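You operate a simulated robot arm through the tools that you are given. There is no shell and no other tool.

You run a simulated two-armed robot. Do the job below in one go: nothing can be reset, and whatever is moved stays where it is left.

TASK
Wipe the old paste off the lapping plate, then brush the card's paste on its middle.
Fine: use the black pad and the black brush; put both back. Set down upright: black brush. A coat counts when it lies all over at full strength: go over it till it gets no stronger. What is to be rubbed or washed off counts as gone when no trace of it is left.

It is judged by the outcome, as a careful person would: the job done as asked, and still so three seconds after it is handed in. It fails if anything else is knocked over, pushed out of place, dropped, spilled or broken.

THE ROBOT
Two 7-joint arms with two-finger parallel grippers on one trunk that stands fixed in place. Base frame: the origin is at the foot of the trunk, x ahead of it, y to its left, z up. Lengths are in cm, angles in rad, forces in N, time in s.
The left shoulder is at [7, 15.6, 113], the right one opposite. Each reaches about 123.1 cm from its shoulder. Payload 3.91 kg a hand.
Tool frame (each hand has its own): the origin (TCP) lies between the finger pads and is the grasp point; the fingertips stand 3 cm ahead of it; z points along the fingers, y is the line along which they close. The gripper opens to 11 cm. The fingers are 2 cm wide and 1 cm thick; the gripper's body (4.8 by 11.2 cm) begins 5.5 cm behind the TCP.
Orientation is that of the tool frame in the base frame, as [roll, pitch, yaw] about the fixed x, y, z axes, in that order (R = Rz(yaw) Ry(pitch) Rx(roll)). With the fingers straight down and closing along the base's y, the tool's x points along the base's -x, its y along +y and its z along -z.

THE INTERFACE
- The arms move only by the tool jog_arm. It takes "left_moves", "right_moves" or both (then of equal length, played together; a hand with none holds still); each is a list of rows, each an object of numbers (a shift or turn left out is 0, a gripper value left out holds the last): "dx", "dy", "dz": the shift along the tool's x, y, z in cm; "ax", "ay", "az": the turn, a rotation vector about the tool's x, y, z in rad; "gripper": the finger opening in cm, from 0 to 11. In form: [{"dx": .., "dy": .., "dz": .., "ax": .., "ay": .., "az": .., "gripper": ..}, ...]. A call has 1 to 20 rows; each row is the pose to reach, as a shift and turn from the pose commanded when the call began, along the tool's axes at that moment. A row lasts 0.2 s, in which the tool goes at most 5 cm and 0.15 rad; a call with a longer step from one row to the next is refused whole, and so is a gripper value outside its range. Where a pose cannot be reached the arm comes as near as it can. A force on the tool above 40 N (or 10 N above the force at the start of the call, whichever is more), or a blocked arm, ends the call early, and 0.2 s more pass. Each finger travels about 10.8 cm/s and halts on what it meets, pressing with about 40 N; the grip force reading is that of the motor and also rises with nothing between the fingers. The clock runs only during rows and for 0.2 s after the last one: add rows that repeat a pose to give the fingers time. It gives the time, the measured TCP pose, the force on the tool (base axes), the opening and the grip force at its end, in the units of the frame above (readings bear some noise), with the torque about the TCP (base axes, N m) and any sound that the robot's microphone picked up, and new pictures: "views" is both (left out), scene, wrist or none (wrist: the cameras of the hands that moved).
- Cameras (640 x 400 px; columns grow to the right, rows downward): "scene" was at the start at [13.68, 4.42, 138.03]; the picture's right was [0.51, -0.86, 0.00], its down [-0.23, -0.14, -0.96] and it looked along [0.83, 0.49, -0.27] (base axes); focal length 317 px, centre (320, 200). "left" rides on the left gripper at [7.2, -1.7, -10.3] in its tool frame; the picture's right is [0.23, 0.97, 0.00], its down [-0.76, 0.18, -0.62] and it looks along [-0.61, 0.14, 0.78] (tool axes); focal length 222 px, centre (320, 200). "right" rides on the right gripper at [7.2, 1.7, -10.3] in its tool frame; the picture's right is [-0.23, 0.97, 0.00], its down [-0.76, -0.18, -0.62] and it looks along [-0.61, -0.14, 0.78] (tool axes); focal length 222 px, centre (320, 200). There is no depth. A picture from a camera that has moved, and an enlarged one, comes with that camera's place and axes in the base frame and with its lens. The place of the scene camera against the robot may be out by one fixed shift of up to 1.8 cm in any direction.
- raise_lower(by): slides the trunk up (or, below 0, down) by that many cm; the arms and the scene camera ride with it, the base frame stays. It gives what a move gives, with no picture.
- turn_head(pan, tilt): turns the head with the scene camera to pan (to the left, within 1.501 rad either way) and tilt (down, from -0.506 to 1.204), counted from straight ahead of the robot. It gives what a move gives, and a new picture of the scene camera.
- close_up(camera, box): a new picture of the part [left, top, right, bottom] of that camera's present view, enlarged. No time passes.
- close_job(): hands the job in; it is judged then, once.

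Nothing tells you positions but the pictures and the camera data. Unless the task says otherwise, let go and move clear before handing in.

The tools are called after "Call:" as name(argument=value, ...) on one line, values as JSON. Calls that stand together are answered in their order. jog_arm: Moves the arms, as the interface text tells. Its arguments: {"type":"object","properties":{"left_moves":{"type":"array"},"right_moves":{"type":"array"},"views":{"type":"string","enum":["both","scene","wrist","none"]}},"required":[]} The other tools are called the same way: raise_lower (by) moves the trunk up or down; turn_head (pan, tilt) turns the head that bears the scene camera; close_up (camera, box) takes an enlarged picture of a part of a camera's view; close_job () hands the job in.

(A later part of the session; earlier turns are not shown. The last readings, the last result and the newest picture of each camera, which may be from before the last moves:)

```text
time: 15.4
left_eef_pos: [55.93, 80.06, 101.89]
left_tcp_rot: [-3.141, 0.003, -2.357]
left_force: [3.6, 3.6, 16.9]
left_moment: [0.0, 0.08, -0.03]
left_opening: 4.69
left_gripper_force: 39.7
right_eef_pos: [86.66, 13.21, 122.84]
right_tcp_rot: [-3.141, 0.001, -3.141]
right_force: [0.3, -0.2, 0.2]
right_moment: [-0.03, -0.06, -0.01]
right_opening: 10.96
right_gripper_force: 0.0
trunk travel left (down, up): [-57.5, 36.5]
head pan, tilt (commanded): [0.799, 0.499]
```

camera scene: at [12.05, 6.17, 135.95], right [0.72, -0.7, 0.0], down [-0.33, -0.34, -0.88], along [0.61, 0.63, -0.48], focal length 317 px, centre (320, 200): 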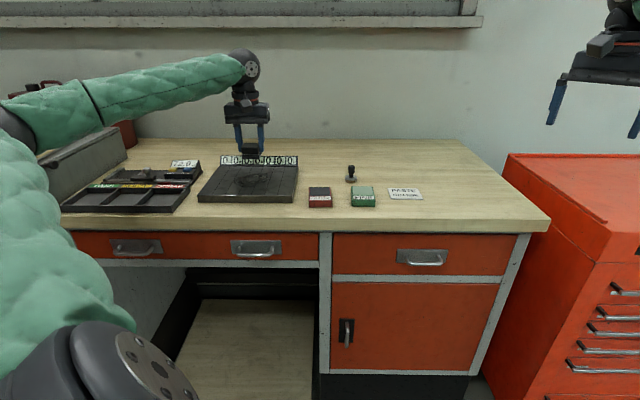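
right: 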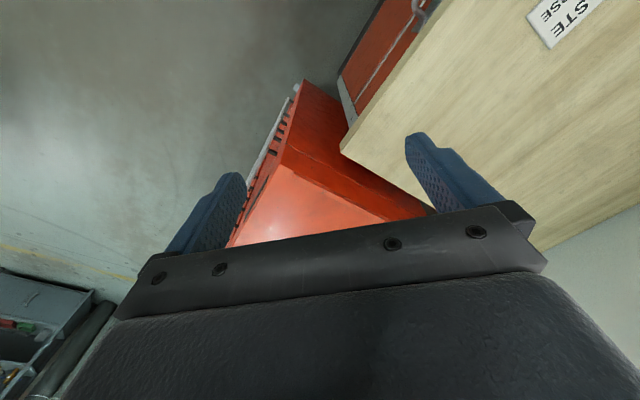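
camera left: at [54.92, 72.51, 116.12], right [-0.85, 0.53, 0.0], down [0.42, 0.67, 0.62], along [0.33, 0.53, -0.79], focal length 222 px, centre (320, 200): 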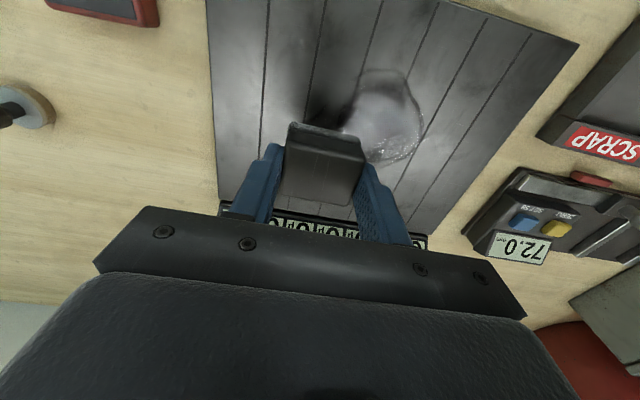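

Contact is found: about 17 N at commanded z≈101.75, with the hand level. I'll ease the press slightly and try one wiping stroke along the depth of the plate.

Call:
jog_arm(left_moves=[{"dx": 1.2, "dz": -0.05}, {"dx": 2.4, "dz": -0.05}, {"dx": 3.6, "dz": -0.05}, {"dx": 4.7, "dz": -0.05}, {"dx": 3, "dz": -0.05}, {"dx": 1.5, "dz": -0.05}, {"dx": 0, "dz": -0.05}, {"dx": -1.5, "dz": -0.05}, {"dx": -3, "dz": -0.05}, {"dx": -4.5, "dz": -0.05}], views="both")

Call:
close_up(camera="scene", box=[190, 110, 310, 210])

Call:
close_up(camera="left", box=[160, 0, 560, 250])

```text
time: 17.6
left_eef_pos: [58.96, 83.14, 101.87]
left_tcp_rot: [3.141, 0.002, -2.358]
left_force: [-0.5, -3.1, 13.9]
left_moment: [-0.3, 0.18, 0.04]
left_opening: 4.7
left_gripper_force: 40.3
right_eef_pos: [86.55, 13.22, 122.81]
right_tcp_rot: [3.141, 0.0, -3.14]
right_force: [-0.4, -0.5, 0.0]
right_moment: [-0.04, 0.0, 0.01]
right_opening: 10.99
right_gripper_force: 0.1
trunk travel left (down, up): [-57.5, 36.5]
head pan, tilt (commanded): [0.799, 0.499]
camera scene: at [11.93, 6.01, 135.99], right [0.72, -0.7, 0.0], down [-0.33, -0.34, -0.88], along [0.61, 0.63, -0.48], focal length 317 px, centre (320, 200)
camera left: at [55.13, 76.9, 112.16], right [-0.85, 0.53, 0.0], down [0.41, 0.66, 0.62], along [0.33, 0.53, -0.78], focal length 222 px, centre (320, 200)
```

scene: 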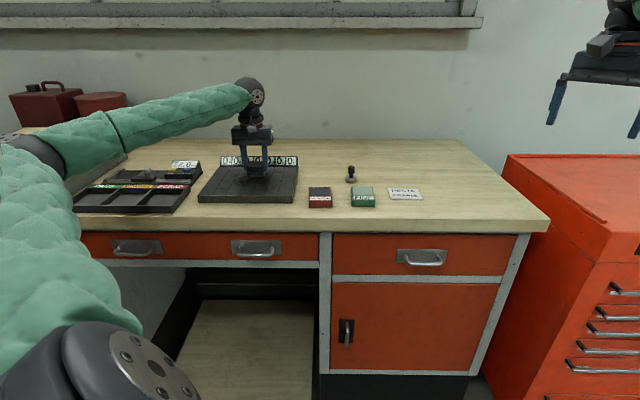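
left: 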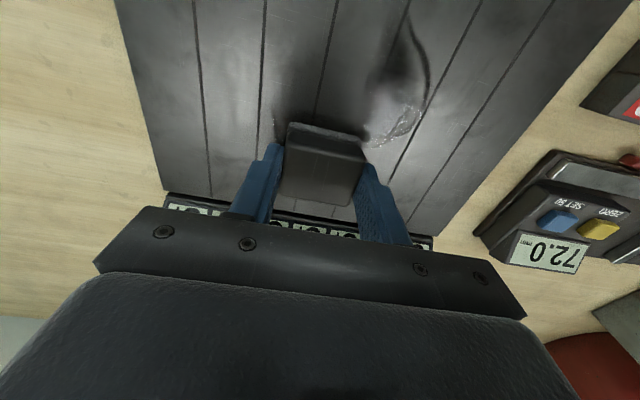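

```text
4.00 times, centred on (250, 160) of scene
camera zoom: at [11.93, 6.01, 135.99], right [0.72, -0.7, 0.0], down [-0.33, -0.34, -0.88], along [0.61, 0.63, -0.48], focal length 1268 px, centre (600, 360)
```

zoom: 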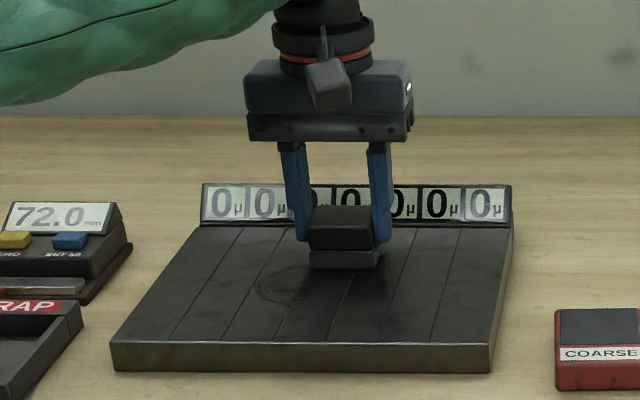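

```text
1.60 times, centred on (360, 125) of left
camera zoom: at [55.13, 76.9, 112.16], right [-0.85, 0.53, 0.0], down [0.41, 0.66, 0.62], along [0.33, 0.53, -0.78], focal length 355 px, centre (256, 320)
```

zoom: 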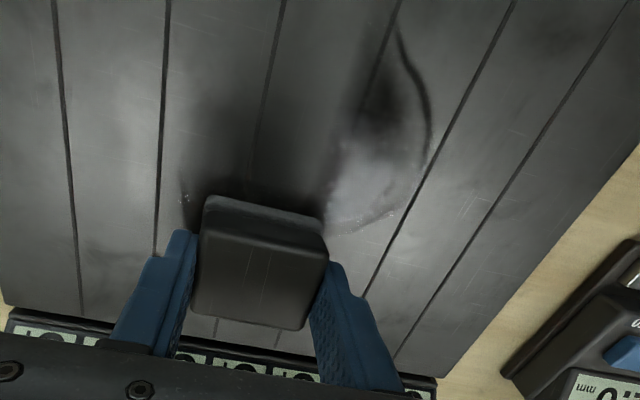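

The stroke cleans well: the column under the pad is clear of paste. I'll go on with overlapping strokes over the right part of the patch.

Call:
jog_arm(left_moves=[{"dx": 0, "dy": -1}, {"dx": 0, "dy": -2}, {"dx": 2, "dy": -2}, {"dx": 4, "dy": -2}, {"dx": 6, "dy": -2}, {"dx": 8, "dy": -2}, {"dx": 9.5, "dy": -2}, {"dx": 9.5, "dy": -3.2}, {"dx": 9.5, "dy": -4.3}, {"dx": 7.5, "dy": -4.3}, {"dx": 5.5, "dy": -4.3}, {"dx": 3.5, "dy": -4.3}, {"dx": 1.5, "dy": -4.3}, {"dx": -0.5, "dy": -4.3}, {"dx": -0.5, "dy": -3}, {"dx": 1.5, "dy": -3}, {"dx": 3.5, "dy": -3}, {"dx": 5.5, "dy": -3}, {"dx": 7.5, "dy": -3}, {"dx": 9.5, "dy": -3}], views="both")

Call:
close_up(camera="left", box=[160, 0, 560, 250])

```text
time: 21.8
left_eef_pos: [54.47, 74.24, 101.89]
left_tcp_rot: [-3.141, 0.001, -2.357]
left_force: [0.4, 1.9, 17.6]
left_moment: [-0.19, 0.21, -0.01]
left_opening: 4.71
left_gripper_force: 40.5
right_eef_pos: [86.51, 13.15, 122.92]
right_tcp_rot: [3.141, -0.001, -3.14]
right_force: [0.2, 0.1, -0.1]
right_moment: [0.0, 0.03, 0.01]
right_opening: 11.01
right_gripper_force: 0.1
trunk travel left (down, up): [-57.5, 36.5]
head pan, tilt (commanded): [0.799, 0.499]
camera scene: at [11.91, 6.03, 135.98], right [0.72, -0.7, 0.0], down [-0.33, -0.34, -0.88], along [0.61, 0.63, -0.48], focal length 317 px, centre (320, 200)
camera left: at [50.55, 68.08, 112.12], right [-0.85, 0.53, 0.0], down [0.41, 0.66, 0.62], along [0.33, 0.53, -0.78], focal length 222 px, centre (320, 200)
```

scene: 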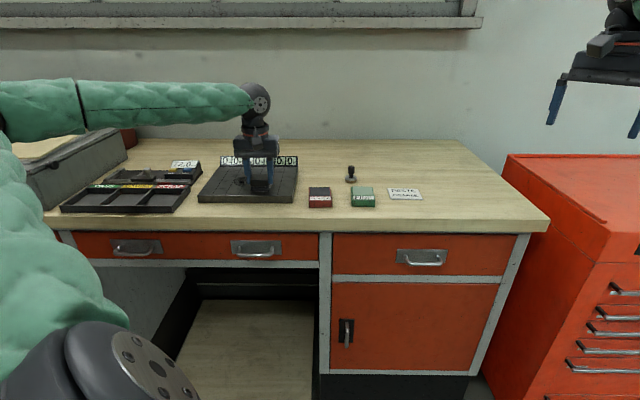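
left: 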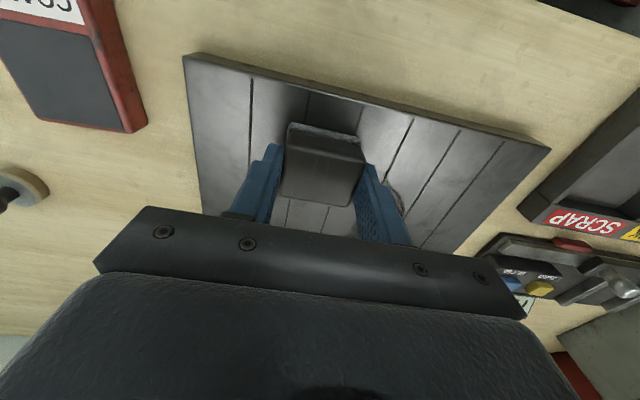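

```text
1.60 times, centred on (360, 125) of left
camera zoom: at [50.55, 68.08, 112.12], right [-0.85, 0.53, 0.0], down [0.41, 0.66, 0.62], along [0.33, 0.53, -0.78], focal length 355 px, centre (256, 320)
```

zoom: 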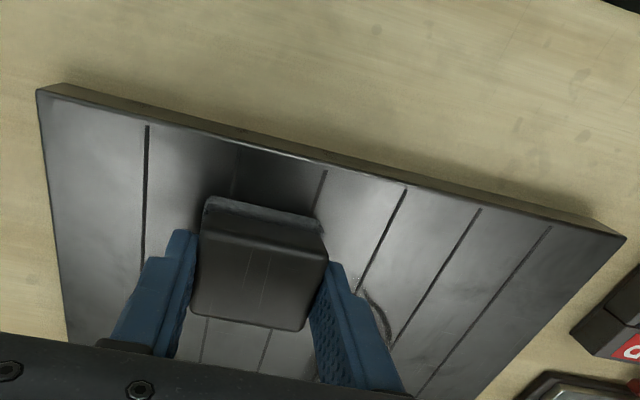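

The right side is coming clean; only the left edge of the patch remains. I'll sweep the left part now.

Call:
jog_arm(left_moves=[{"dx": 0, "dy": 1.5}, {"dx": 0, "dy": 3}, {"dx": 0, "dy": 4.5}, {"dx": -2, "dy": 4.5}, {"dx": -4, "dy": 4.5}, {"dx": -6, "dy": 4.5}, {"dx": -8, "dy": 4.5}, {"dx": -10, "dy": 4.5}, {"dx": -10, "dy": 6.2}, {"dx": -8, "dy": 6.2}, {"dx": -6, "dy": 6.2}, {"dx": -4, "dy": 6.2}, {"dx": -2, "dy": 6.2}, {"dx": 0, "dy": 6.2}, {"dx": 0, "dy": 8}, {"dx": -2, "dy": 8}, {"dx": -4, "dy": 8}, {"dx": -6, "dy": 8}, {"dx": -8, "dy": 8}, {"dx": -10, "dy": 8}], views="both")

Call:
close_up(camera="left", box=[160, 0, 560, 250])

Call:
close_up(camera="scene", box=[190, 110, 310, 210])

```text
time: 26.0
left_eef_pos: [55.91, 87.16, 101.84]
left_tcp_rot: [-3.141, 0.004, -2.358]
left_force: [0.6, -0.6, 8.4]
left_moment: [-0.17, 0.02, 0.01]
left_opening: 4.67
left_gripper_force: 40.3
right_eef_pos: [86.64, 13.28, 122.88]
right_tcp_rot: [3.141, -0.002, -3.139]
right_force: [-0.6, 0.7, -0.9]
right_moment: [0.01, -0.02, -0.03]
right_opening: 11.01
right_gripper_force: 0.0
trunk travel left (down, up): [-57.5, 36.5]
head pan, tilt (commanded): [0.799, 0.499]
camera scene: at [11.97, 6.07, 135.98], right [0.72, -0.7, 0.0], down [-0.33, -0.34, -0.88], along [0.61, 0.63, -0.48], focal length 317 px, centre (320, 200)
camera left: at [51.96, 80.82, 112.12], right [-0.85, 0.53, 0.0], down [0.41, 0.66, 0.62], along [0.33, 0.53, -0.78], focal length 222 px, centre (320, 200)
```

scene: 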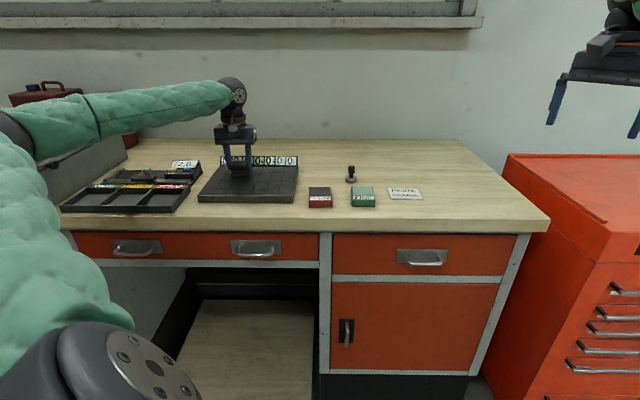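
left: 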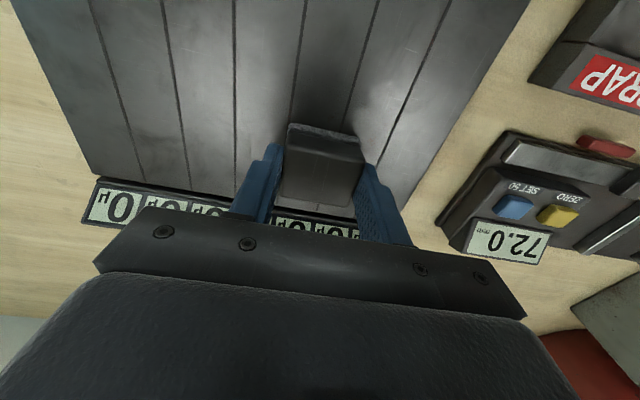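

```text
1.60 times, centred on (360, 125) of left
camera zoom: at [51.96, 80.82, 112.12], right [-0.85, 0.53, 0.0], down [0.41, 0.66, 0.62], along [0.33, 0.53, -0.78], focal length 355 px, centre (256, 320)
```

zoom: 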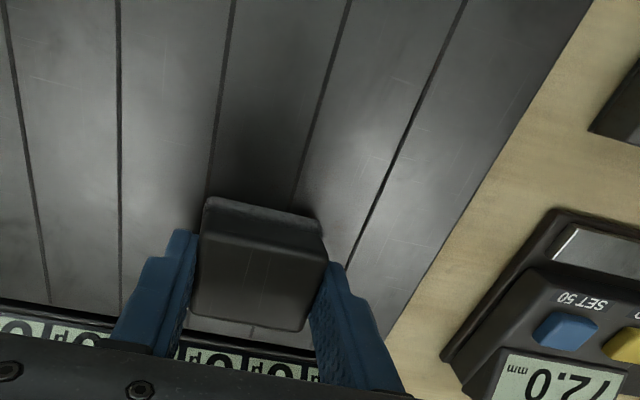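

```text
4.00 times, centred on (250, 160) of scene
camera zoom: at [11.97, 6.07, 135.98], right [0.72, -0.7, 0.0], down [-0.33, -0.34, -0.88], along [0.61, 0.63, -0.48], focal length 1268 px, centre (600, 360)
```

zoom: 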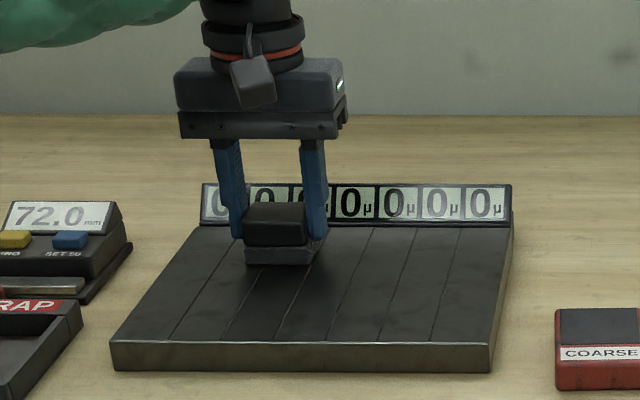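

The patch looks gone. To make sure no faint trace remains, I'll go over the whole area again with crosswise strokes before checking from above.

Call:
jog_arm(left_moves=[{"dx": 0, "dy": 1, "dz": 0.05}, {"dx": 0, "dy": -1.5, "dz": 0.05}, {"dx": 0, "dy": -4, "dz": 0.05}, {"dx": 0, "dy": -6.5, "dz": 0.05}, {"dx": 0, "dy": -9, "dz": 0.05}, {"dx": 0, "dy": -10.5, "dz": 0.05}, {"dx": 2.3, "dy": -10.5, "dz": 0.05}, {"dx": 2.5, "dy": -8, "dz": 0.05}, {"dx": 2.5, "dy": -5.5, "dz": 0.05}, {"dx": 2.5, "dy": -3, "dz": 0.05}, {"dx": 2.5, "dy": -0.5, "dz": 0.05}, {"dx": 2.5, "dy": 1, "dz": 0.05}, {"dx": 5, "dy": 1, "dz": 0.05}, {"dx": 5, "dy": -1.5, "dz": 0.05}, {"dx": 5, "dy": -4, "dz": 0.05}, {"dx": 5, "dy": -6.5, "dz": 0.05}, {"dx": 5, "dy": -9, "dz": 0.05}, {"dx": 5, "dy": -10.5, "dz": 0.05}, {"dx": 7.5, "dy": -10.5, "dz": 0.05}, {"dx": 7.5, "dy": -8, "dz": 0.05}], views="none")

Call:
jog_arm(left_moves=[{"dx": 0, "dy": 2.5}, {"dx": 0, "dy": 5}, {"dx": 0, "dy": 7.5}, {"dx": 0, "dy": 9}, {"dx": 2.3, "dy": 9}, {"dx": 2.5, "dy": 6.5}, {"dx": 2.5, "dy": 4}, {"dx": 2.5, "dy": 1.5}, {"dx": 2.5, "dy": -1}, {"dx": 2.5, "dy": -2.5}, {"dx": 2.5, "dy": -2.5, "dz": -1.5}, {"dx": 2.5, "dy": -4.5, "dz": -4}, {"dx": 0.5, "dy": -8.5, "dz": -6}, {"dx": -1.5, "dy": -12.5, "dz": -8}, {"dx": -1.5, "dy": -12.5, "dz": -8}], views="both")

Call:
close_up(camera="scene", box=[190, 130, 310, 210])

Call:
close_up(camera="left", box=[320, 0, 640, 200])

```text
time: 30.2
left_eef_pos: [56.32, 75.88, 101.86]
left_tcp_rot: [3.141, 0.001, -2.36]
left_force: [2.0, -6.0, 22.6]
left_moment: [-0.63, 0.21, 0.13]
left_opening: 4.68
left_gripper_force: 40.3
right_eef_pos: [86.59, 13.05, 123.14]
right_tcp_rot: [-3.141, -0.001, -3.141]
right_force: [-0.2, 0.9, -0.9]
right_moment: [-0.01, -0.02, 0.03]
right_opening: 11.04
right_gripper_force: 0.0
trunk travel left (down, up): [-57.5, 36.5]
head pan, tilt (commanded): [0.799, 0.499]
```

```text
time: 33.2
left_eef_pos: [63.73, 68.87, 100.02]
left_tcp_rot: [3.007, -0.119, -2.344]
left_force: [-9.8, -11.1, 33.4]
left_moment: [0.48, 0.83, 0.41]
left_opening: 4.93
left_gripper_force: 39.6
right_eef_pos: [86.58, 13.07, 122.88]
right_tcp_rot: [3.141, -0.001, -3.141]
right_force: [0.1, 0.1, -1.3]
right_moment: [-0.02, 0.03, 0.01]
right_opening: 10.99
right_gripper_force: 0.0
trunk travel left (down, up): [-57.5, 36.5]
head pan, tilt (commanded): [0.799, 0.499]
stopped in row 15 (left hand): the force on the tool passed its limit at 134 N (the readings are from after the stop); the commanded pose is now the measured one
camera scene: at [11.88, 5.94, 136.0], right [0.72, -0.7, 0.0], down [-0.33, -0.34, -0.88], along [0.61, 0.63, -0.48], focal length 317 px, centre (320, 200)
camera left: at [61.76, 62.48, 110.86], right [-0.84, 0.52, 0.15], down [0.51, 0.66, 0.55], along [0.18, 0.54, -0.82], focal length 222 px, centre (320, 200)
```

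scene: 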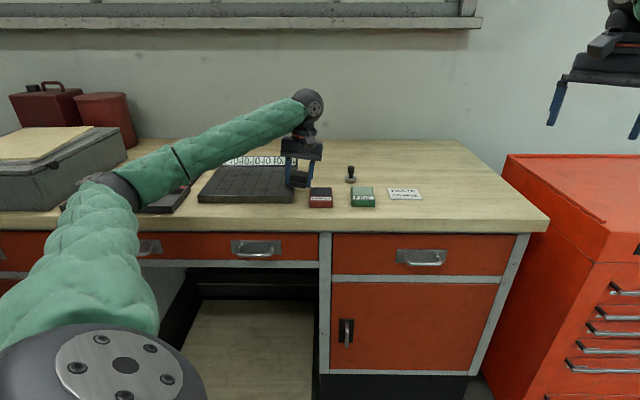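
left: 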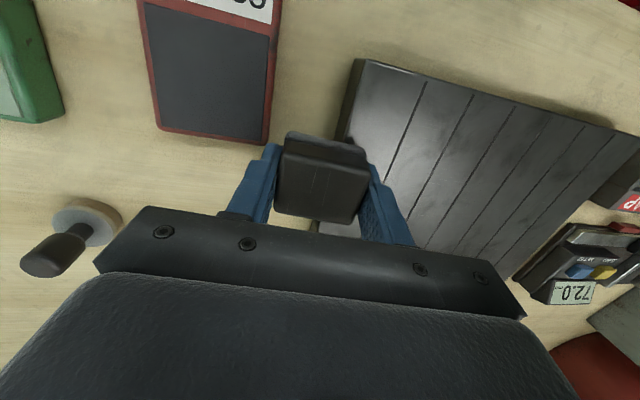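

```text
5.00 times, centred on (250, 170) of scene
camera zoom: at [11.88, 5.94, 136.0], right [0.72, -0.7, 0.0], down [-0.33, -0.34, -0.88], along [0.61, 0.63, -0.48], focal length 1585 px, centre (670, 350)
```

zoom: 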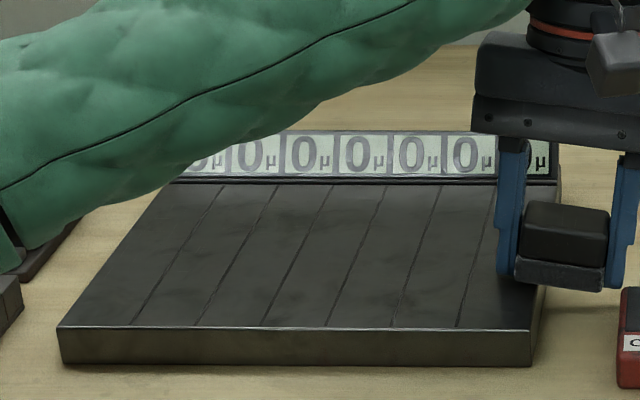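

```text
2.00 times, centred on (480, 100) of left
camera zoom: at [61.76, 62.48, 110.86], right [-0.84, 0.52, 0.15], down [0.51, 0.66, 0.55], along [0.18, 0.54, -0.82], focal length 444 px, centre (0, 400)
```

zoom: 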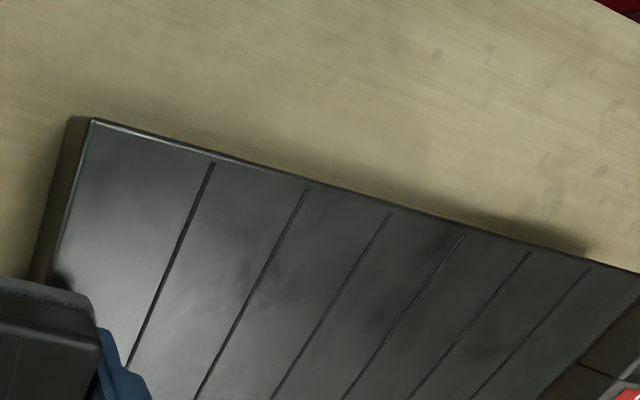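

The plate looks clean, but on the fast exit move the arm sagged and the pad pressed on the plate's edge, tilted. I'll lift slowly and straight up, then look at the arm itself to find out why.

Call:
jog_arm(left_moves=[{"dx": 0.05, "dy": 0.06, "dz": -0.45}, {"dx": 0.12, "dy": 0.13, "dz": -1}, {"dx": 0.18, "dy": 0.2, "dz": -1.5}, {"dx": 0.24, "dy": 0.27, "dz": -2}, {"dx": 0.24, "dy": 0.27, "dz": -2}], views="both")

Call:
close_up(camera="left", box=[220, 80, 480, 240])

Call:
close_up(camera="scene", box=[0, 100, 320, 260])

```text
time: 34.4
left_eef_pos: [63.77, 69.18, 101.53]
left_tcp_rot: [3.007, -0.124, -2.343]
left_force: [0.6, -0.1, 0.2]
left_moment: [0.02, -0.01, 0.0]
left_opening: 4.92
left_gripper_force: 39.7
right_eef_pos: [86.68, 13.39, 122.75]
right_tcp_rot: [-3.14, -0.001, -3.139]
right_force: [0.3, 0.5, 0.4]
right_moment: [-0.02, -0.01, 0.02]
right_opening: 10.99
right_gripper_force: 0.0
trunk travel left (down, up): [-57.5, 36.5]
head pan, tilt (commanded): [0.799, 0.499]
camera scene: at [12.01, 6.15, 135.96], right [0.72, -0.7, 0.0], down [-0.33, -0.34, -0.88], along [0.61, 0.63, -0.48], focal length 317 px, centre (320, 200)
camera left: at [61.8, 62.77, 112.38], right [-0.84, 0.52, 0.16], down [0.52, 0.66, 0.54], along [0.18, 0.54, -0.82], focal length 222 px, centre (320, 200)
```

scene: 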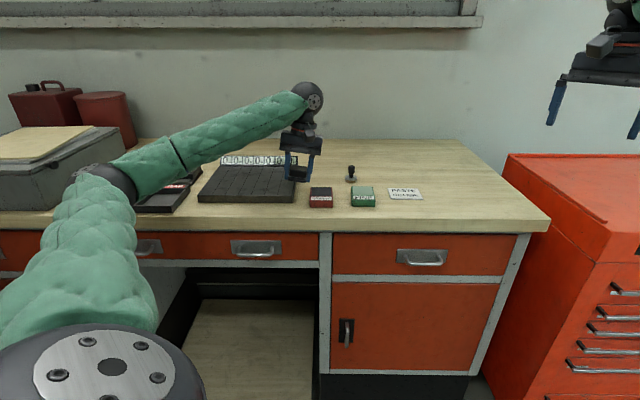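
left: 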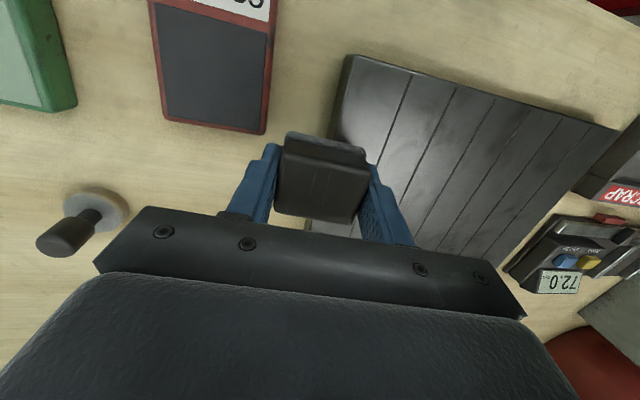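

```text
2.46 times, centred on (350, 160) of left
camera zoom: at [61.8, 62.77, 112.38], right [-0.84, 0.52, 0.16], down [0.52, 0.66, 0.54], along [0.18, 0.54, -0.82], focal length 547 px, centre (246, 298)
```

zoom: 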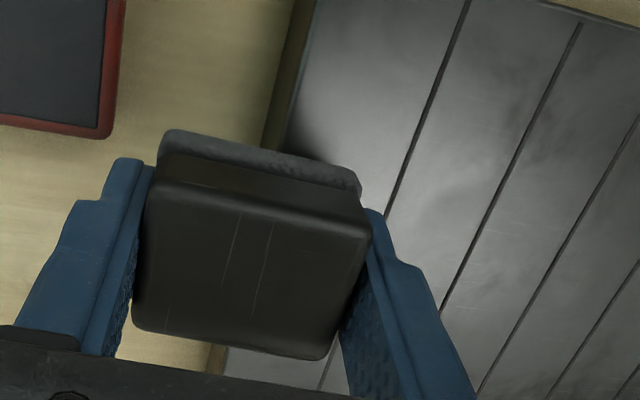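

```text
2.00 times, centred on (160, 180) of scene
camera zoom: at [12.01, 6.15, 135.96], right [0.72, -0.7, 0.0], down [-0.33, -0.34, -0.88], along [0.61, 0.63, -0.48], focal length 634 px, centre (640, 240)
```

zoom: 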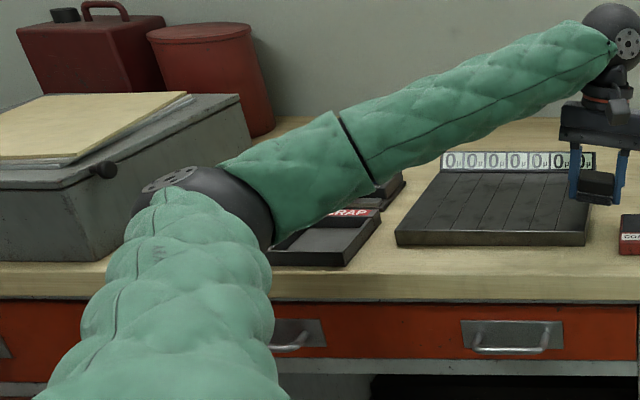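

The pad got pushed about 1 cm up into the grip but is still held square. I'll level the hand and rise slowly, checking that the arm follows.

Call:
jog_arm(left_moves=[{"dx": 0.1, "dy": 0.1, "dz": -1, "ax": 0.02, "ay": -0.02}, {"dx": 0.2, "dy": 0.2, "dz": -2, "ax": 0.05, "ay": -0.045}, {"dx": 0.35, "dy": 0.4, "dz": -3, "ax": 0.08, "ay": -0.07}, {"dx": 0.48, "dy": 0.53, "dz": -4, "ax": 0.11, "ay": -0.1}, {"dx": 0.6, "dy": 0.66, "dz": -5, "ax": 0.134, "ay": -0.122}, {"dx": 0.6, "dy": 0.66, "dz": -5, "ax": 0.134, "ay": -0.122}], views="both")

```text
time: 35.8
left_eef_pos: [63.78, 69.17, 106.83]
left_tcp_rot: [3.141, -0.001, -2.352]
left_force: [-0.7, -1.3, 0.1]
left_moment: [0.03, 0.02, -0.01]
left_opening: 4.89
left_gripper_force: 40.0
right_eef_pos: [86.75, 13.29, 122.67]
right_tcp_rot: [-3.141, -0.004, -3.14]
right_force: [-0.1, 1.0, -0.6]
right_moment: [0.04, 0.03, -0.04]
right_opening: 11.0
right_gripper_force: 0.1
trunk travel left (down, up): [-57.5, 36.5]
head pan, tilt (commanded): [0.799, 0.499]
camera scene: at [12.04, 6.16, 135.96], right [0.72, -0.7, 0.0], down [-0.33, -0.34, -0.88], along [0.61, 0.63, -0.48], focal length 317 px, centre (320, 200)
camera left: at [59.95, 62.85, 117.0], right [-0.85, 0.52, 0.0], down [0.41, 0.67, 0.62], along [0.33, 0.53, -0.78], focal length 222 px, centre (320, 200)
```

scene: 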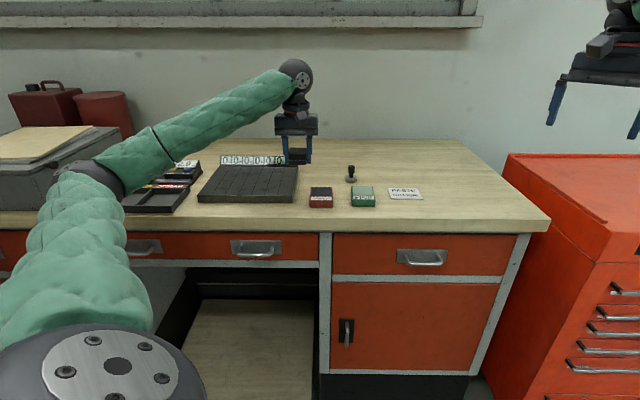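
left: 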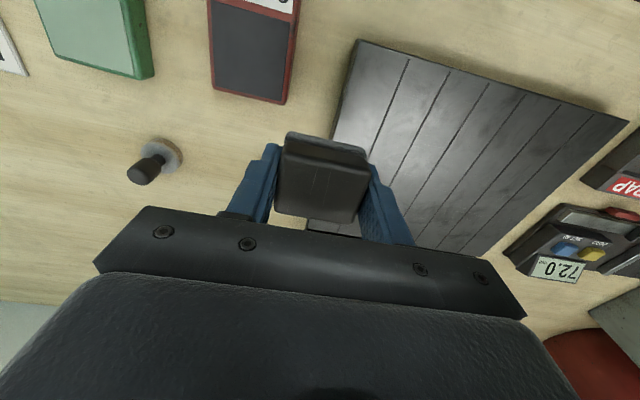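

Level and tracking again. I'll check from both cameras that the plate is clean and has not shifted.

Call:
close_up(camera="scene", box=[190, 145, 310, 210])

Call:
close_up(camera="scene", box=[270, 130, 440, 220])

Call:
close_up(camera="left", box=[320, 30, 640, 250])

```text
5.33 times, centred on (250, 178) of scene
camera zoom: at [12.04, 6.16, 135.96], right [0.72, -0.7, 0.0], down [-0.33, -0.34, -0.88], along [0.61, 0.63, -0.48], focal length 1690 px, centre (693, 320)
```

zoom: 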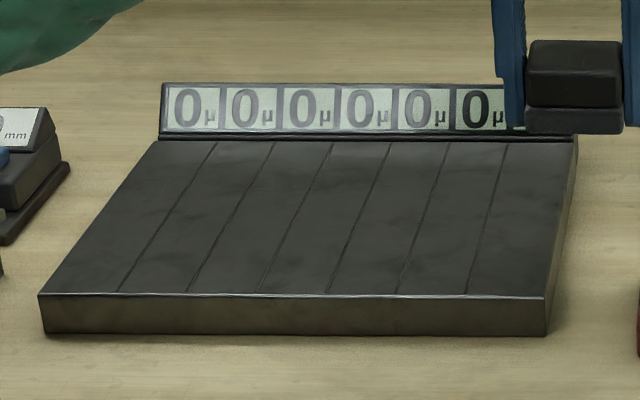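

```text
3.76 times, centred on (355, 175) of scene
camera zoom: at [12.04, 6.16, 135.96], right [0.72, -0.7, 0.0], down [-0.33, -0.34, -0.88], along [0.61, 0.63, -0.48], focal length 1193 px, centre (188, 294)
```

zoom: 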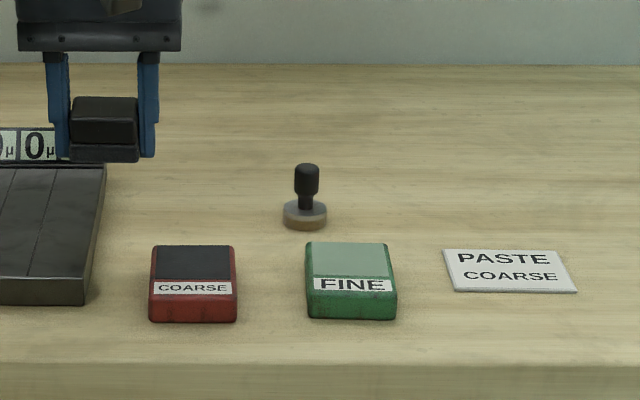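

```text
1.82 times, centred on (480, 140) of left
camera zoom: at [59.95, 62.85, 117.0], right [-0.85, 0.52, 0.0], down [0.41, 0.67, 0.62], along [0.33, 0.53, -0.78], focal length 404 px, centre (29, 309)
```

zoom: 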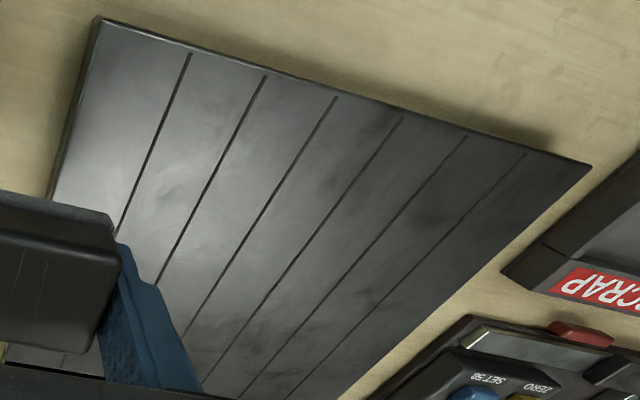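

The plate sits where it was and looks clean all over. Now I'll take the pad home, first rising well clear and moving slowly, so that any sag would be harmless.

Call:
jog_arm(left_moves=[{"dz": -1}, {"dz": -2}, {"dz": -3}, {"dz": -4}, {"dz": -5}, {"dz": -6}, {"dz": -7}, {"dz": -8}, {"dz": -8}], views="scene")

```text
time: 37.8
left_eef_pos: [63.86, 69.06, 114.69]
left_tcp_rot: [3.141, -0.001, -2.351]
left_force: [-0.2, -0.3, -0.4]
left_moment: [0.03, 0.01, 0.02]
left_opening: 4.9
left_gripper_force: 40.4
right_eef_pos: [86.67, 13.41, 122.71]
right_tcp_rot: [-3.14, -0.004, -3.14]
right_force: [-0.3, 0.4, -0.1]
right_moment: [0.0, 0.02, 0.0]
right_opening: 11.0
right_gripper_force: 0.1
trunk travel left (down, up): [-57.5, 36.5]
head pan, tilt (commanded): [0.799, 0.499]
camera scene: at [12.04, 6.18, 135.95], right [0.72, -0.7, 0.0], down [-0.33, -0.34, -0.88], along [0.61, 0.63, -0.48], focal length 317 px, centre (320, 200)
```

scene: 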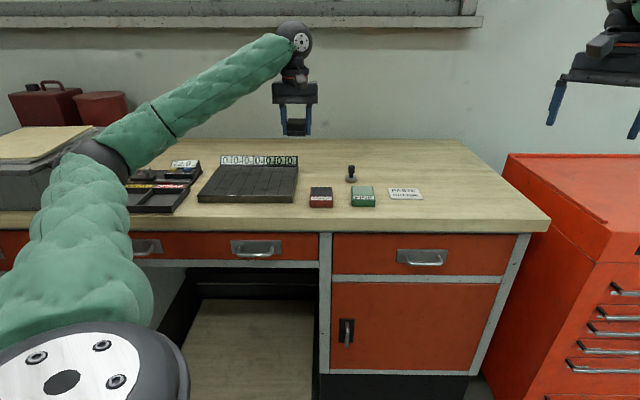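

Tracking is good at z≈114.7. Now a slow sideways move to above the pad's home spot, turning to its original heading.

Call:
jog_arm(left_moves=[{"dx": -0.8, "dy": -0.58, "az": 0.01}, {"dx": -1.6, "dy": -1.16, "az": 0.02}, {"dx": -2.4, "dy": -1.74, "az": 0.03}, {"dx": -3.2, "dy": -2.32, "az": 0.04}, {"dx": -4, "dy": -2.9, "az": 0.05}, {"dx": -4.8, "dy": -3.48, "az": 0.06}, {"dx": -5.6, "dy": -4.06, "az": 0.07}, {"dx": -6.4, "dy": -4.64, "az": 0.08}, {"dx": -7.25, "dy": -5.25, "az": 0.09}, {"dx": -7.25, "dy": -5.25, "az": 0.09}], views="both")

```text
time: 40.0
left_eef_pos: [72.7, 70.61, 114.78]
left_tcp_rot: [-3.141, -0.001, -2.441]
left_force: [0.1, 0.2, -1.4]
left_moment: [0.0, 0.02, -0.01]
left_opening: 4.89
left_gripper_force: 40.2
right_eef_pos: [86.72, 13.36, 122.76]
right_tcp_rot: [-3.14, -0.002, -3.14]
right_force: [-0.5, 0.5, -1.5]
right_moment: [0.02, 0.01, -0.03]
right_opening: 11.02
right_gripper_force: 0.1
trunk travel left (down, up): [-57.5, 36.5]
head pan, tilt (commanded): [0.799, 0.499]
camera scene: at [11.99, 6.16, 135.96], right [0.72, -0.7, 0.0], down [-0.33, -0.34, -0.88], along [0.61, 0.63, -0.48], focal length 317 px, centre (320, 200)
camera left: at [68.2, 64.71, 124.99], right [-0.8, 0.6, 0.0], down [0.47, 0.63, 0.62], along [0.37, 0.5, -0.78], focal length 222 px, centre (320, 200)
```

scene: 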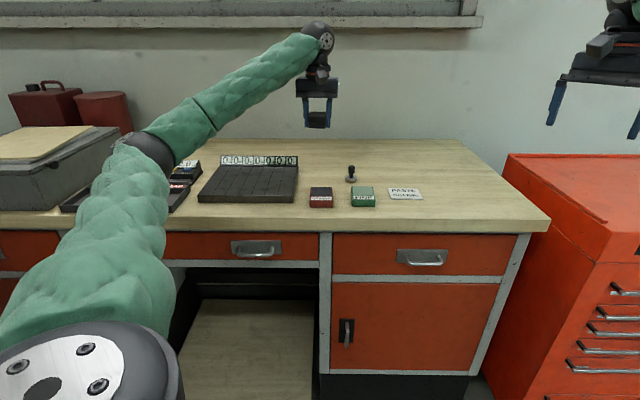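
left: 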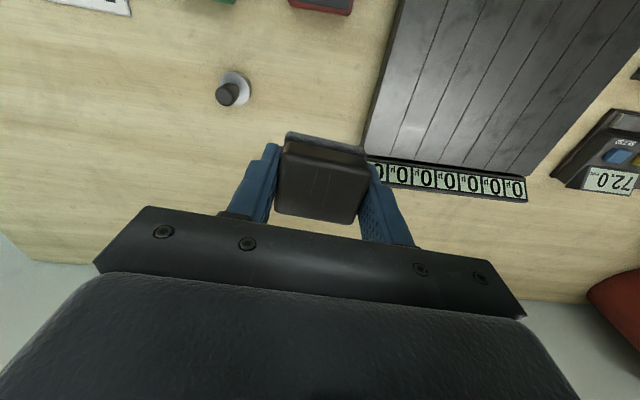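

The pad is above its home spot with the original heading. I'll check the plate from this angle, then lower slowly.

Call:
close_up(camera="left", box=[350, 0, 640, 200])

Call:
jog_arm(left_moves=[{"dz": 1.5}, {"dz": 3}, {"dz": 4.5}, {"dz": 6}, {"dz": 7.5}, {"dz": 9}, {"dz": 10.5}, {"dz": 12}, {"dz": 13.5}, {"dz": 14.5}, {"dz": 14.5}], views="both")

Call:
close_up(camera="scene", box=[270, 130, 370, 205])

```text
2.00 times, centred on (495, 100) of left
camera zoom: at [68.2, 64.71, 124.99], right [-0.8, 0.6, 0.0], down [0.47, 0.63, 0.62], along [0.37, 0.5, -0.78], focal length 444 px, centre (-30, 400)
```

zoom: 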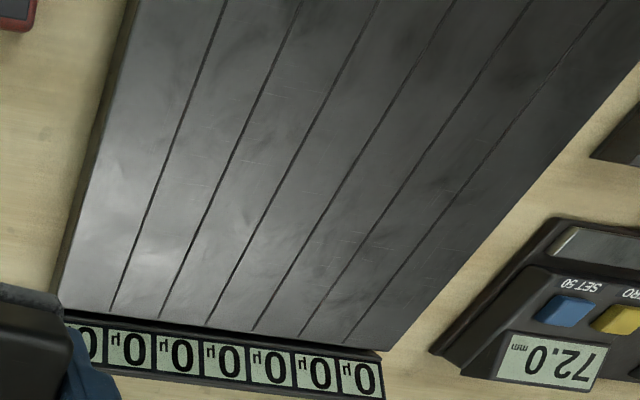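

```text
time: 42.4
left_eef_pos: [72.46, 70.64, 100.37]
left_tcp_rot: [-3.14, -0.002, -2.441]
left_force: [-0.5, -1.3, -0.2]
left_moment: [-0.01, -0.03, 0.02]
left_opening: 4.9
left_gripper_force: 39.9
right_eef_pos: [86.73, 13.26, 122.68]
right_tcp_rot: [-3.14, -0.003, -3.14]
right_force: [0.0, -0.4, -0.3]
right_moment: [0.0, 0.01, 0.0]
right_opening: 11.0
right_gripper_force: 0.1
trunk travel left (down, up): [-57.5, 36.5]
head pan, tilt (commanded): [0.799, 0.499]
camera scene: at [12.02, 6.15, 135.96], right [0.72, -0.7, 0.0], down [-0.33, -0.34, -0.88], along [0.61, 0.63, -0.48], focal length 317 px, centre (320, 200)
camera left: at [68.16, 64.64, 110.49], right [-0.8, 0.6, 0.0], down [0.47, 0.63, 0.62], along [0.37, 0.5, -0.78], focal length 222 px, centre (320, 200)
```

scene: 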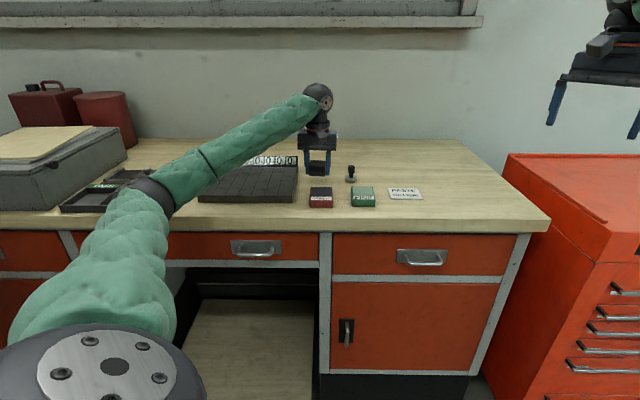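
left: 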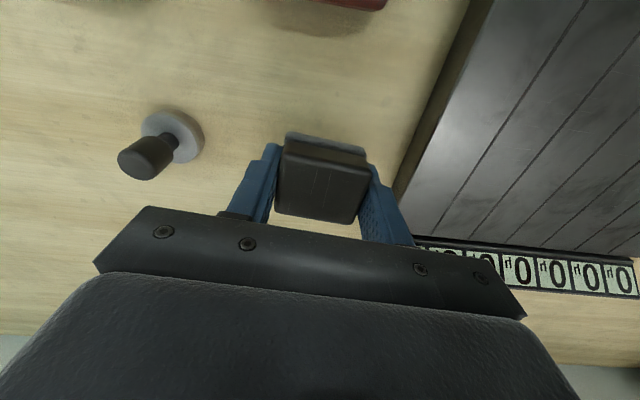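

```text
5.33 times, centred on (320, 168) of scene
camera zoom: at [12.02, 6.15, 135.96], right [0.72, -0.7, 0.0], down [-0.33, -0.34, -0.88], along [0.61, 0.63, -0.48], focal length 1690 px, centre (320, 373)
```

zoom: 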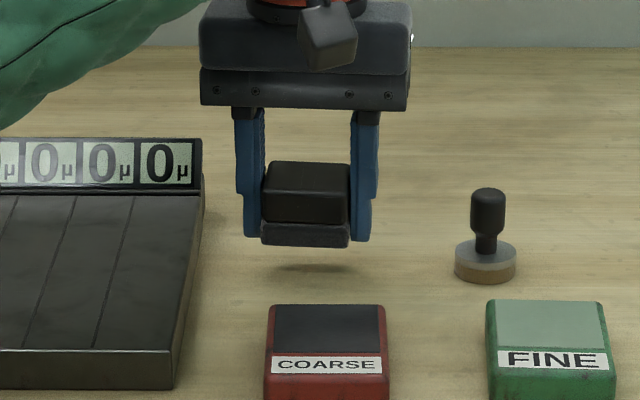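

The pad hangs about 2.5 cm above its spot. I also note the coarse tin was nudged a few millimetres during that bump, which I'll keep in mind. Lowering the pad gently now.

Call:
jog_arm(left_moves=[{"dz": 0.7}, {"dz": 1.4}, {"dz": 1.8}, {"dz": 2.1}, {"dz": 2.1}], views="none")

```text
time: 43.6
left_eef_pos: [72.59, 70.49, 98.11]
left_tcp_rot: [-3.14, -0.002, -2.44]
left_force: [-0.5, -1.1, -0.6]
left_moment: [0.01, -0.02, 0.01]
left_opening: 4.87
left_gripper_force: 40.2
right_eef_pos: [86.63, 13.43, 122.71]
right_tcp_rot: [-3.139, -0.004, -3.14]
right_force: [-0.5, -0.4, 0.8]
right_moment: [0.0, -0.01, -0.02]
right_opening: 11.02
right_gripper_force: 0.1
trunk travel left (down, up): [-57.5, 36.5]
head pan, tilt (commanded): [0.799, 0.499]
```

Call:
jog_arm(left_moves=[{"dz": 0.1}, {"dz": 0.2}, {"dz": 0.3}, {"dz": 0.3}], views="none")

```text
time: 44.6
left_eef_pos: [72.69, 70.51, 97.93]
left_tcp_rot: [-3.139, -0.002, -2.44]
left_force: [5.9, 3.5, 10.6]
left_moment: [0.26, 0.13, -0.17]
left_opening: 4.88
left_gripper_force: 40.6
right_eef_pos: [86.66, 13.38, 122.78]
right_tcp_rot: [-3.139, -0.002, -3.139]
right_force: [-0.1, 0.1, -0.1]
right_moment: [0.03, 0.05, 0.01]
right_opening: 11.01
right_gripper_force: 0.1
trunk travel left (down, up): [-57.5, 36.5]
head pan, tilt (commanded): [0.799, 0.499]
```

Contact at about 10 N. I'll ease off slightly, open to 7 cm and rise straight up.

Call:
jog_arm(left_moves=[{"dz": -0.12}, {"dz": -0.12, "gripper": 5.6}, {"dz": -0.12, "gripper": 7}, {"dz": -0.12, "gripper": 7}, {"dz": -1.5, "gripper": 7}, {"dz": -3, "gripper": 7}, {"dz": -4.5, "gripper": 7}, {"dz": -6, "gripper": 7}, {"dz": -8, "gripper": 7}, {"dz": -8, "gripper": 7}], views="both")

Call:
close_up(camera="scene", box=[270, 130, 370, 205])

Call:
close_up(camera="left", box=[200, 80, 440, 230])

```text
time: 46.8
left_eef_pos: [72.63, 70.57, 105.95]
left_tcp_rot: [3.141, -0.003, -2.44]
left_force: [-0.1, 0.7, 0.2]
left_moment: [0.0, 0.0, 0.0]
left_opening: 7.0
left_gripper_force: 0.0
right_eef_pos: [86.71, 13.32, 122.73]
right_tcp_rot: [-3.139, -0.004, -3.139]
right_force: [0.8, -0.6, -0.8]
right_moment: [-0.01, 0.0, 0.03]
right_opening: 11.0
right_gripper_force: 0.0
trunk travel left (down, up): [-57.5, 36.5]
head pan, tilt (commanded): [0.799, 0.499]
camera scene: at [12.05, 6.18, 135.95], right [0.72, -0.7, 0.0], down [-0.33, -0.34, -0.88], along [0.61, 0.63, -0.48], focal length 317 px, centre (320, 200)
camera left: at [68.26, 64.72, 116.13], right [-0.8, 0.6, 0.0], down [0.47, 0.63, 0.62], along [0.37, 0.5, -0.78], focal length 222 px, centre (320, 200)
```

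scene: 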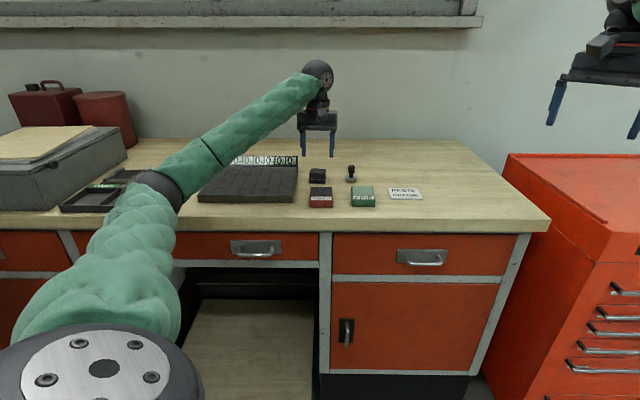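
left: 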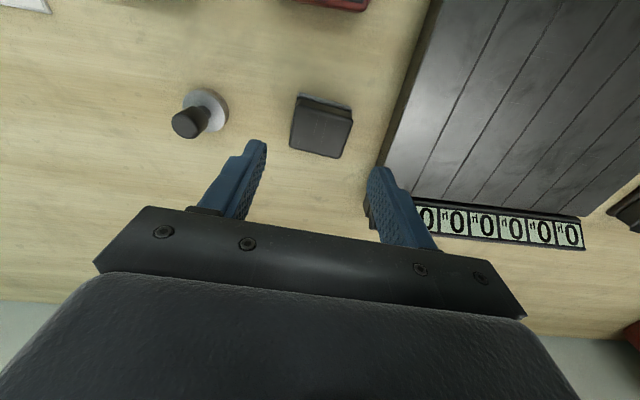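

```text
5.33 times, centred on (320, 168) of scene
camera zoom: at [12.05, 6.18, 135.95], right [0.72, -0.7, 0.0], down [-0.33, -0.34, -0.88], along [0.61, 0.63, -0.48], focal length 1690 px, centre (320, 373)
```

zoom: 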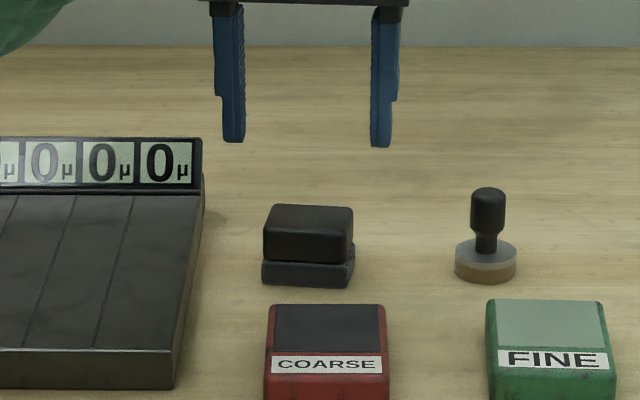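

```text
2.67 times, centred on (320, 155) of left
camera zoom: at [68.26, 64.72, 116.13], right [-0.8, 0.6, 0.0], down [0.47, 0.63, 0.62], along [0.37, 0.5, -0.78], focal length 592 px, centre (320, 320)
```

zoom: 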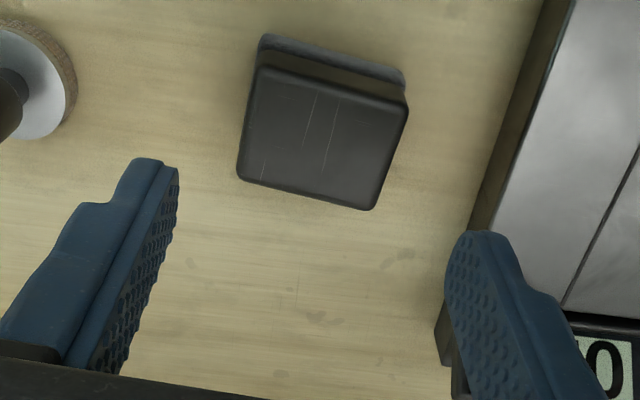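

The pad is back on its spot. The brush's knob I place at about (79.6, 63.4), top at z≈99.9, with a round base about 3.5 cm wide. I'll rise and move slowly above it, squaring the hand to the bench.

Call:
jog_arm(left_moves=[{"dz": -1.5, "gripper": 5}, {"dz": -3, "gripper": 5}, {"dx": -0.1, "dy": -1, "dz": -4, "az": -0.01}, {"dx": -0.15, "dy": -2, "dz": -4, "az": -0.02}, {"dx": -0.2, "dy": -3, "dz": -4, "az": -0.03}, {"dx": -0.3, "dy": -4, "dz": -4, "az": -0.04}, {"dx": -0.4, "dy": -5, "dz": -4, "az": -0.05}, {"dx": -0.5, "dy": -6, "dz": -4, "az": -0.06}, {"dx": -0.55, "dy": -7, "dz": -4, "az": -0.07}, {"dx": -0.6, "dy": -8, "dz": -4, "az": -0.08}, {"dx": -0.65, "dy": -9, "dz": -4, "az": -0.085}, {"dx": -0.72, "dy": -9.96, "dz": -4, "az": -0.085}, {"dx": -0.72, "dy": -9.96, "dz": -4, "az": -0.085}], views="both")

Call:
close_up(camera="left", box=[200, 40, 440, 200])

```text
time: 49.6
left_eef_pos: [79.68, 63.43, 109.93]
left_tcp_rot: [-3.138, -0.002, -2.357]
left_force: [0.2, 0.6, 0.8]
left_moment: [0.04, -0.03, 0.0]
left_opening: 5.02
left_gripper_force: 0.0
right_eef_pos: [86.77, 13.36, 122.67]
right_tcp_rot: [-3.139, -0.001, -3.139]
right_force: [-0.6, 0.3, 0.6]
right_moment: [-0.03, -0.01, 0.01]
right_opening: 11.0
right_gripper_force: 0.0
trunk travel left (down, up): [-57.5, 36.5]
head pan, tilt (commanded): [0.799, 0.499]
camera scene: at [12.0, 6.17, 135.96], right [0.72, -0.7, 0.0], down [-0.33, -0.34, -0.88], along [0.61, 0.63, -0.48], focal length 317 px, centre (320, 200)
camera left: at [75.67, 57.18, 120.16], right [-0.85, 0.53, 0.0], down [0.41, 0.67, 0.62], along [0.33, 0.53, -0.78], focal length 222 px, centre (320, 200)
```

scene: 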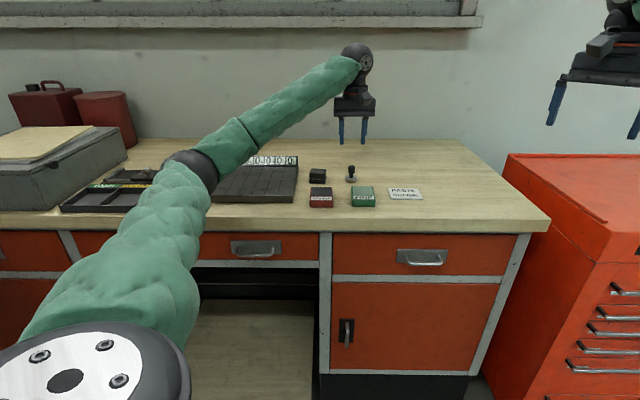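
left: 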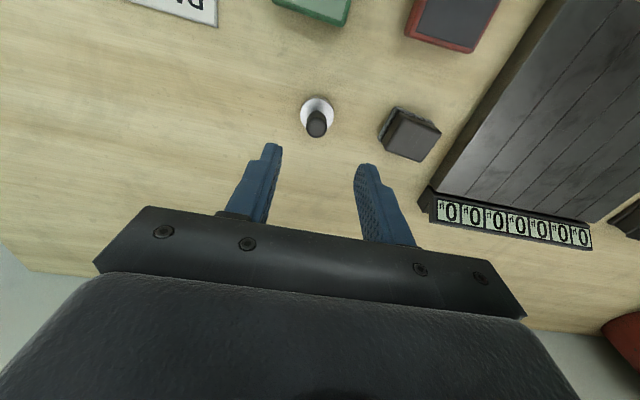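

```text
2.50 times, centred on (320, 120) of left
camera zoom: at [75.67, 57.18, 120.16], right [-0.85, 0.53, 0.0], down [0.41, 0.67, 0.62], along [0.33, 0.53, -0.78], focal length 555 px, centre (320, 400)
```

zoom: 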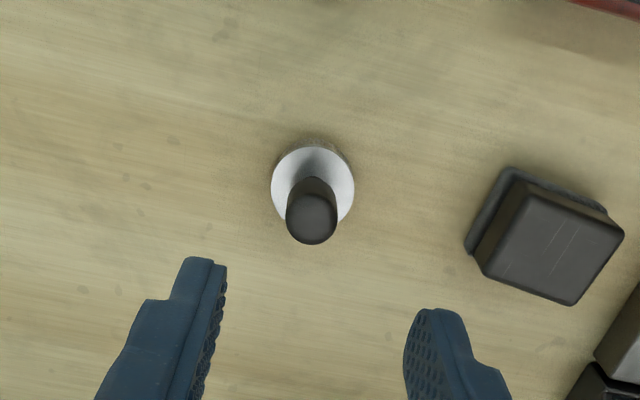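

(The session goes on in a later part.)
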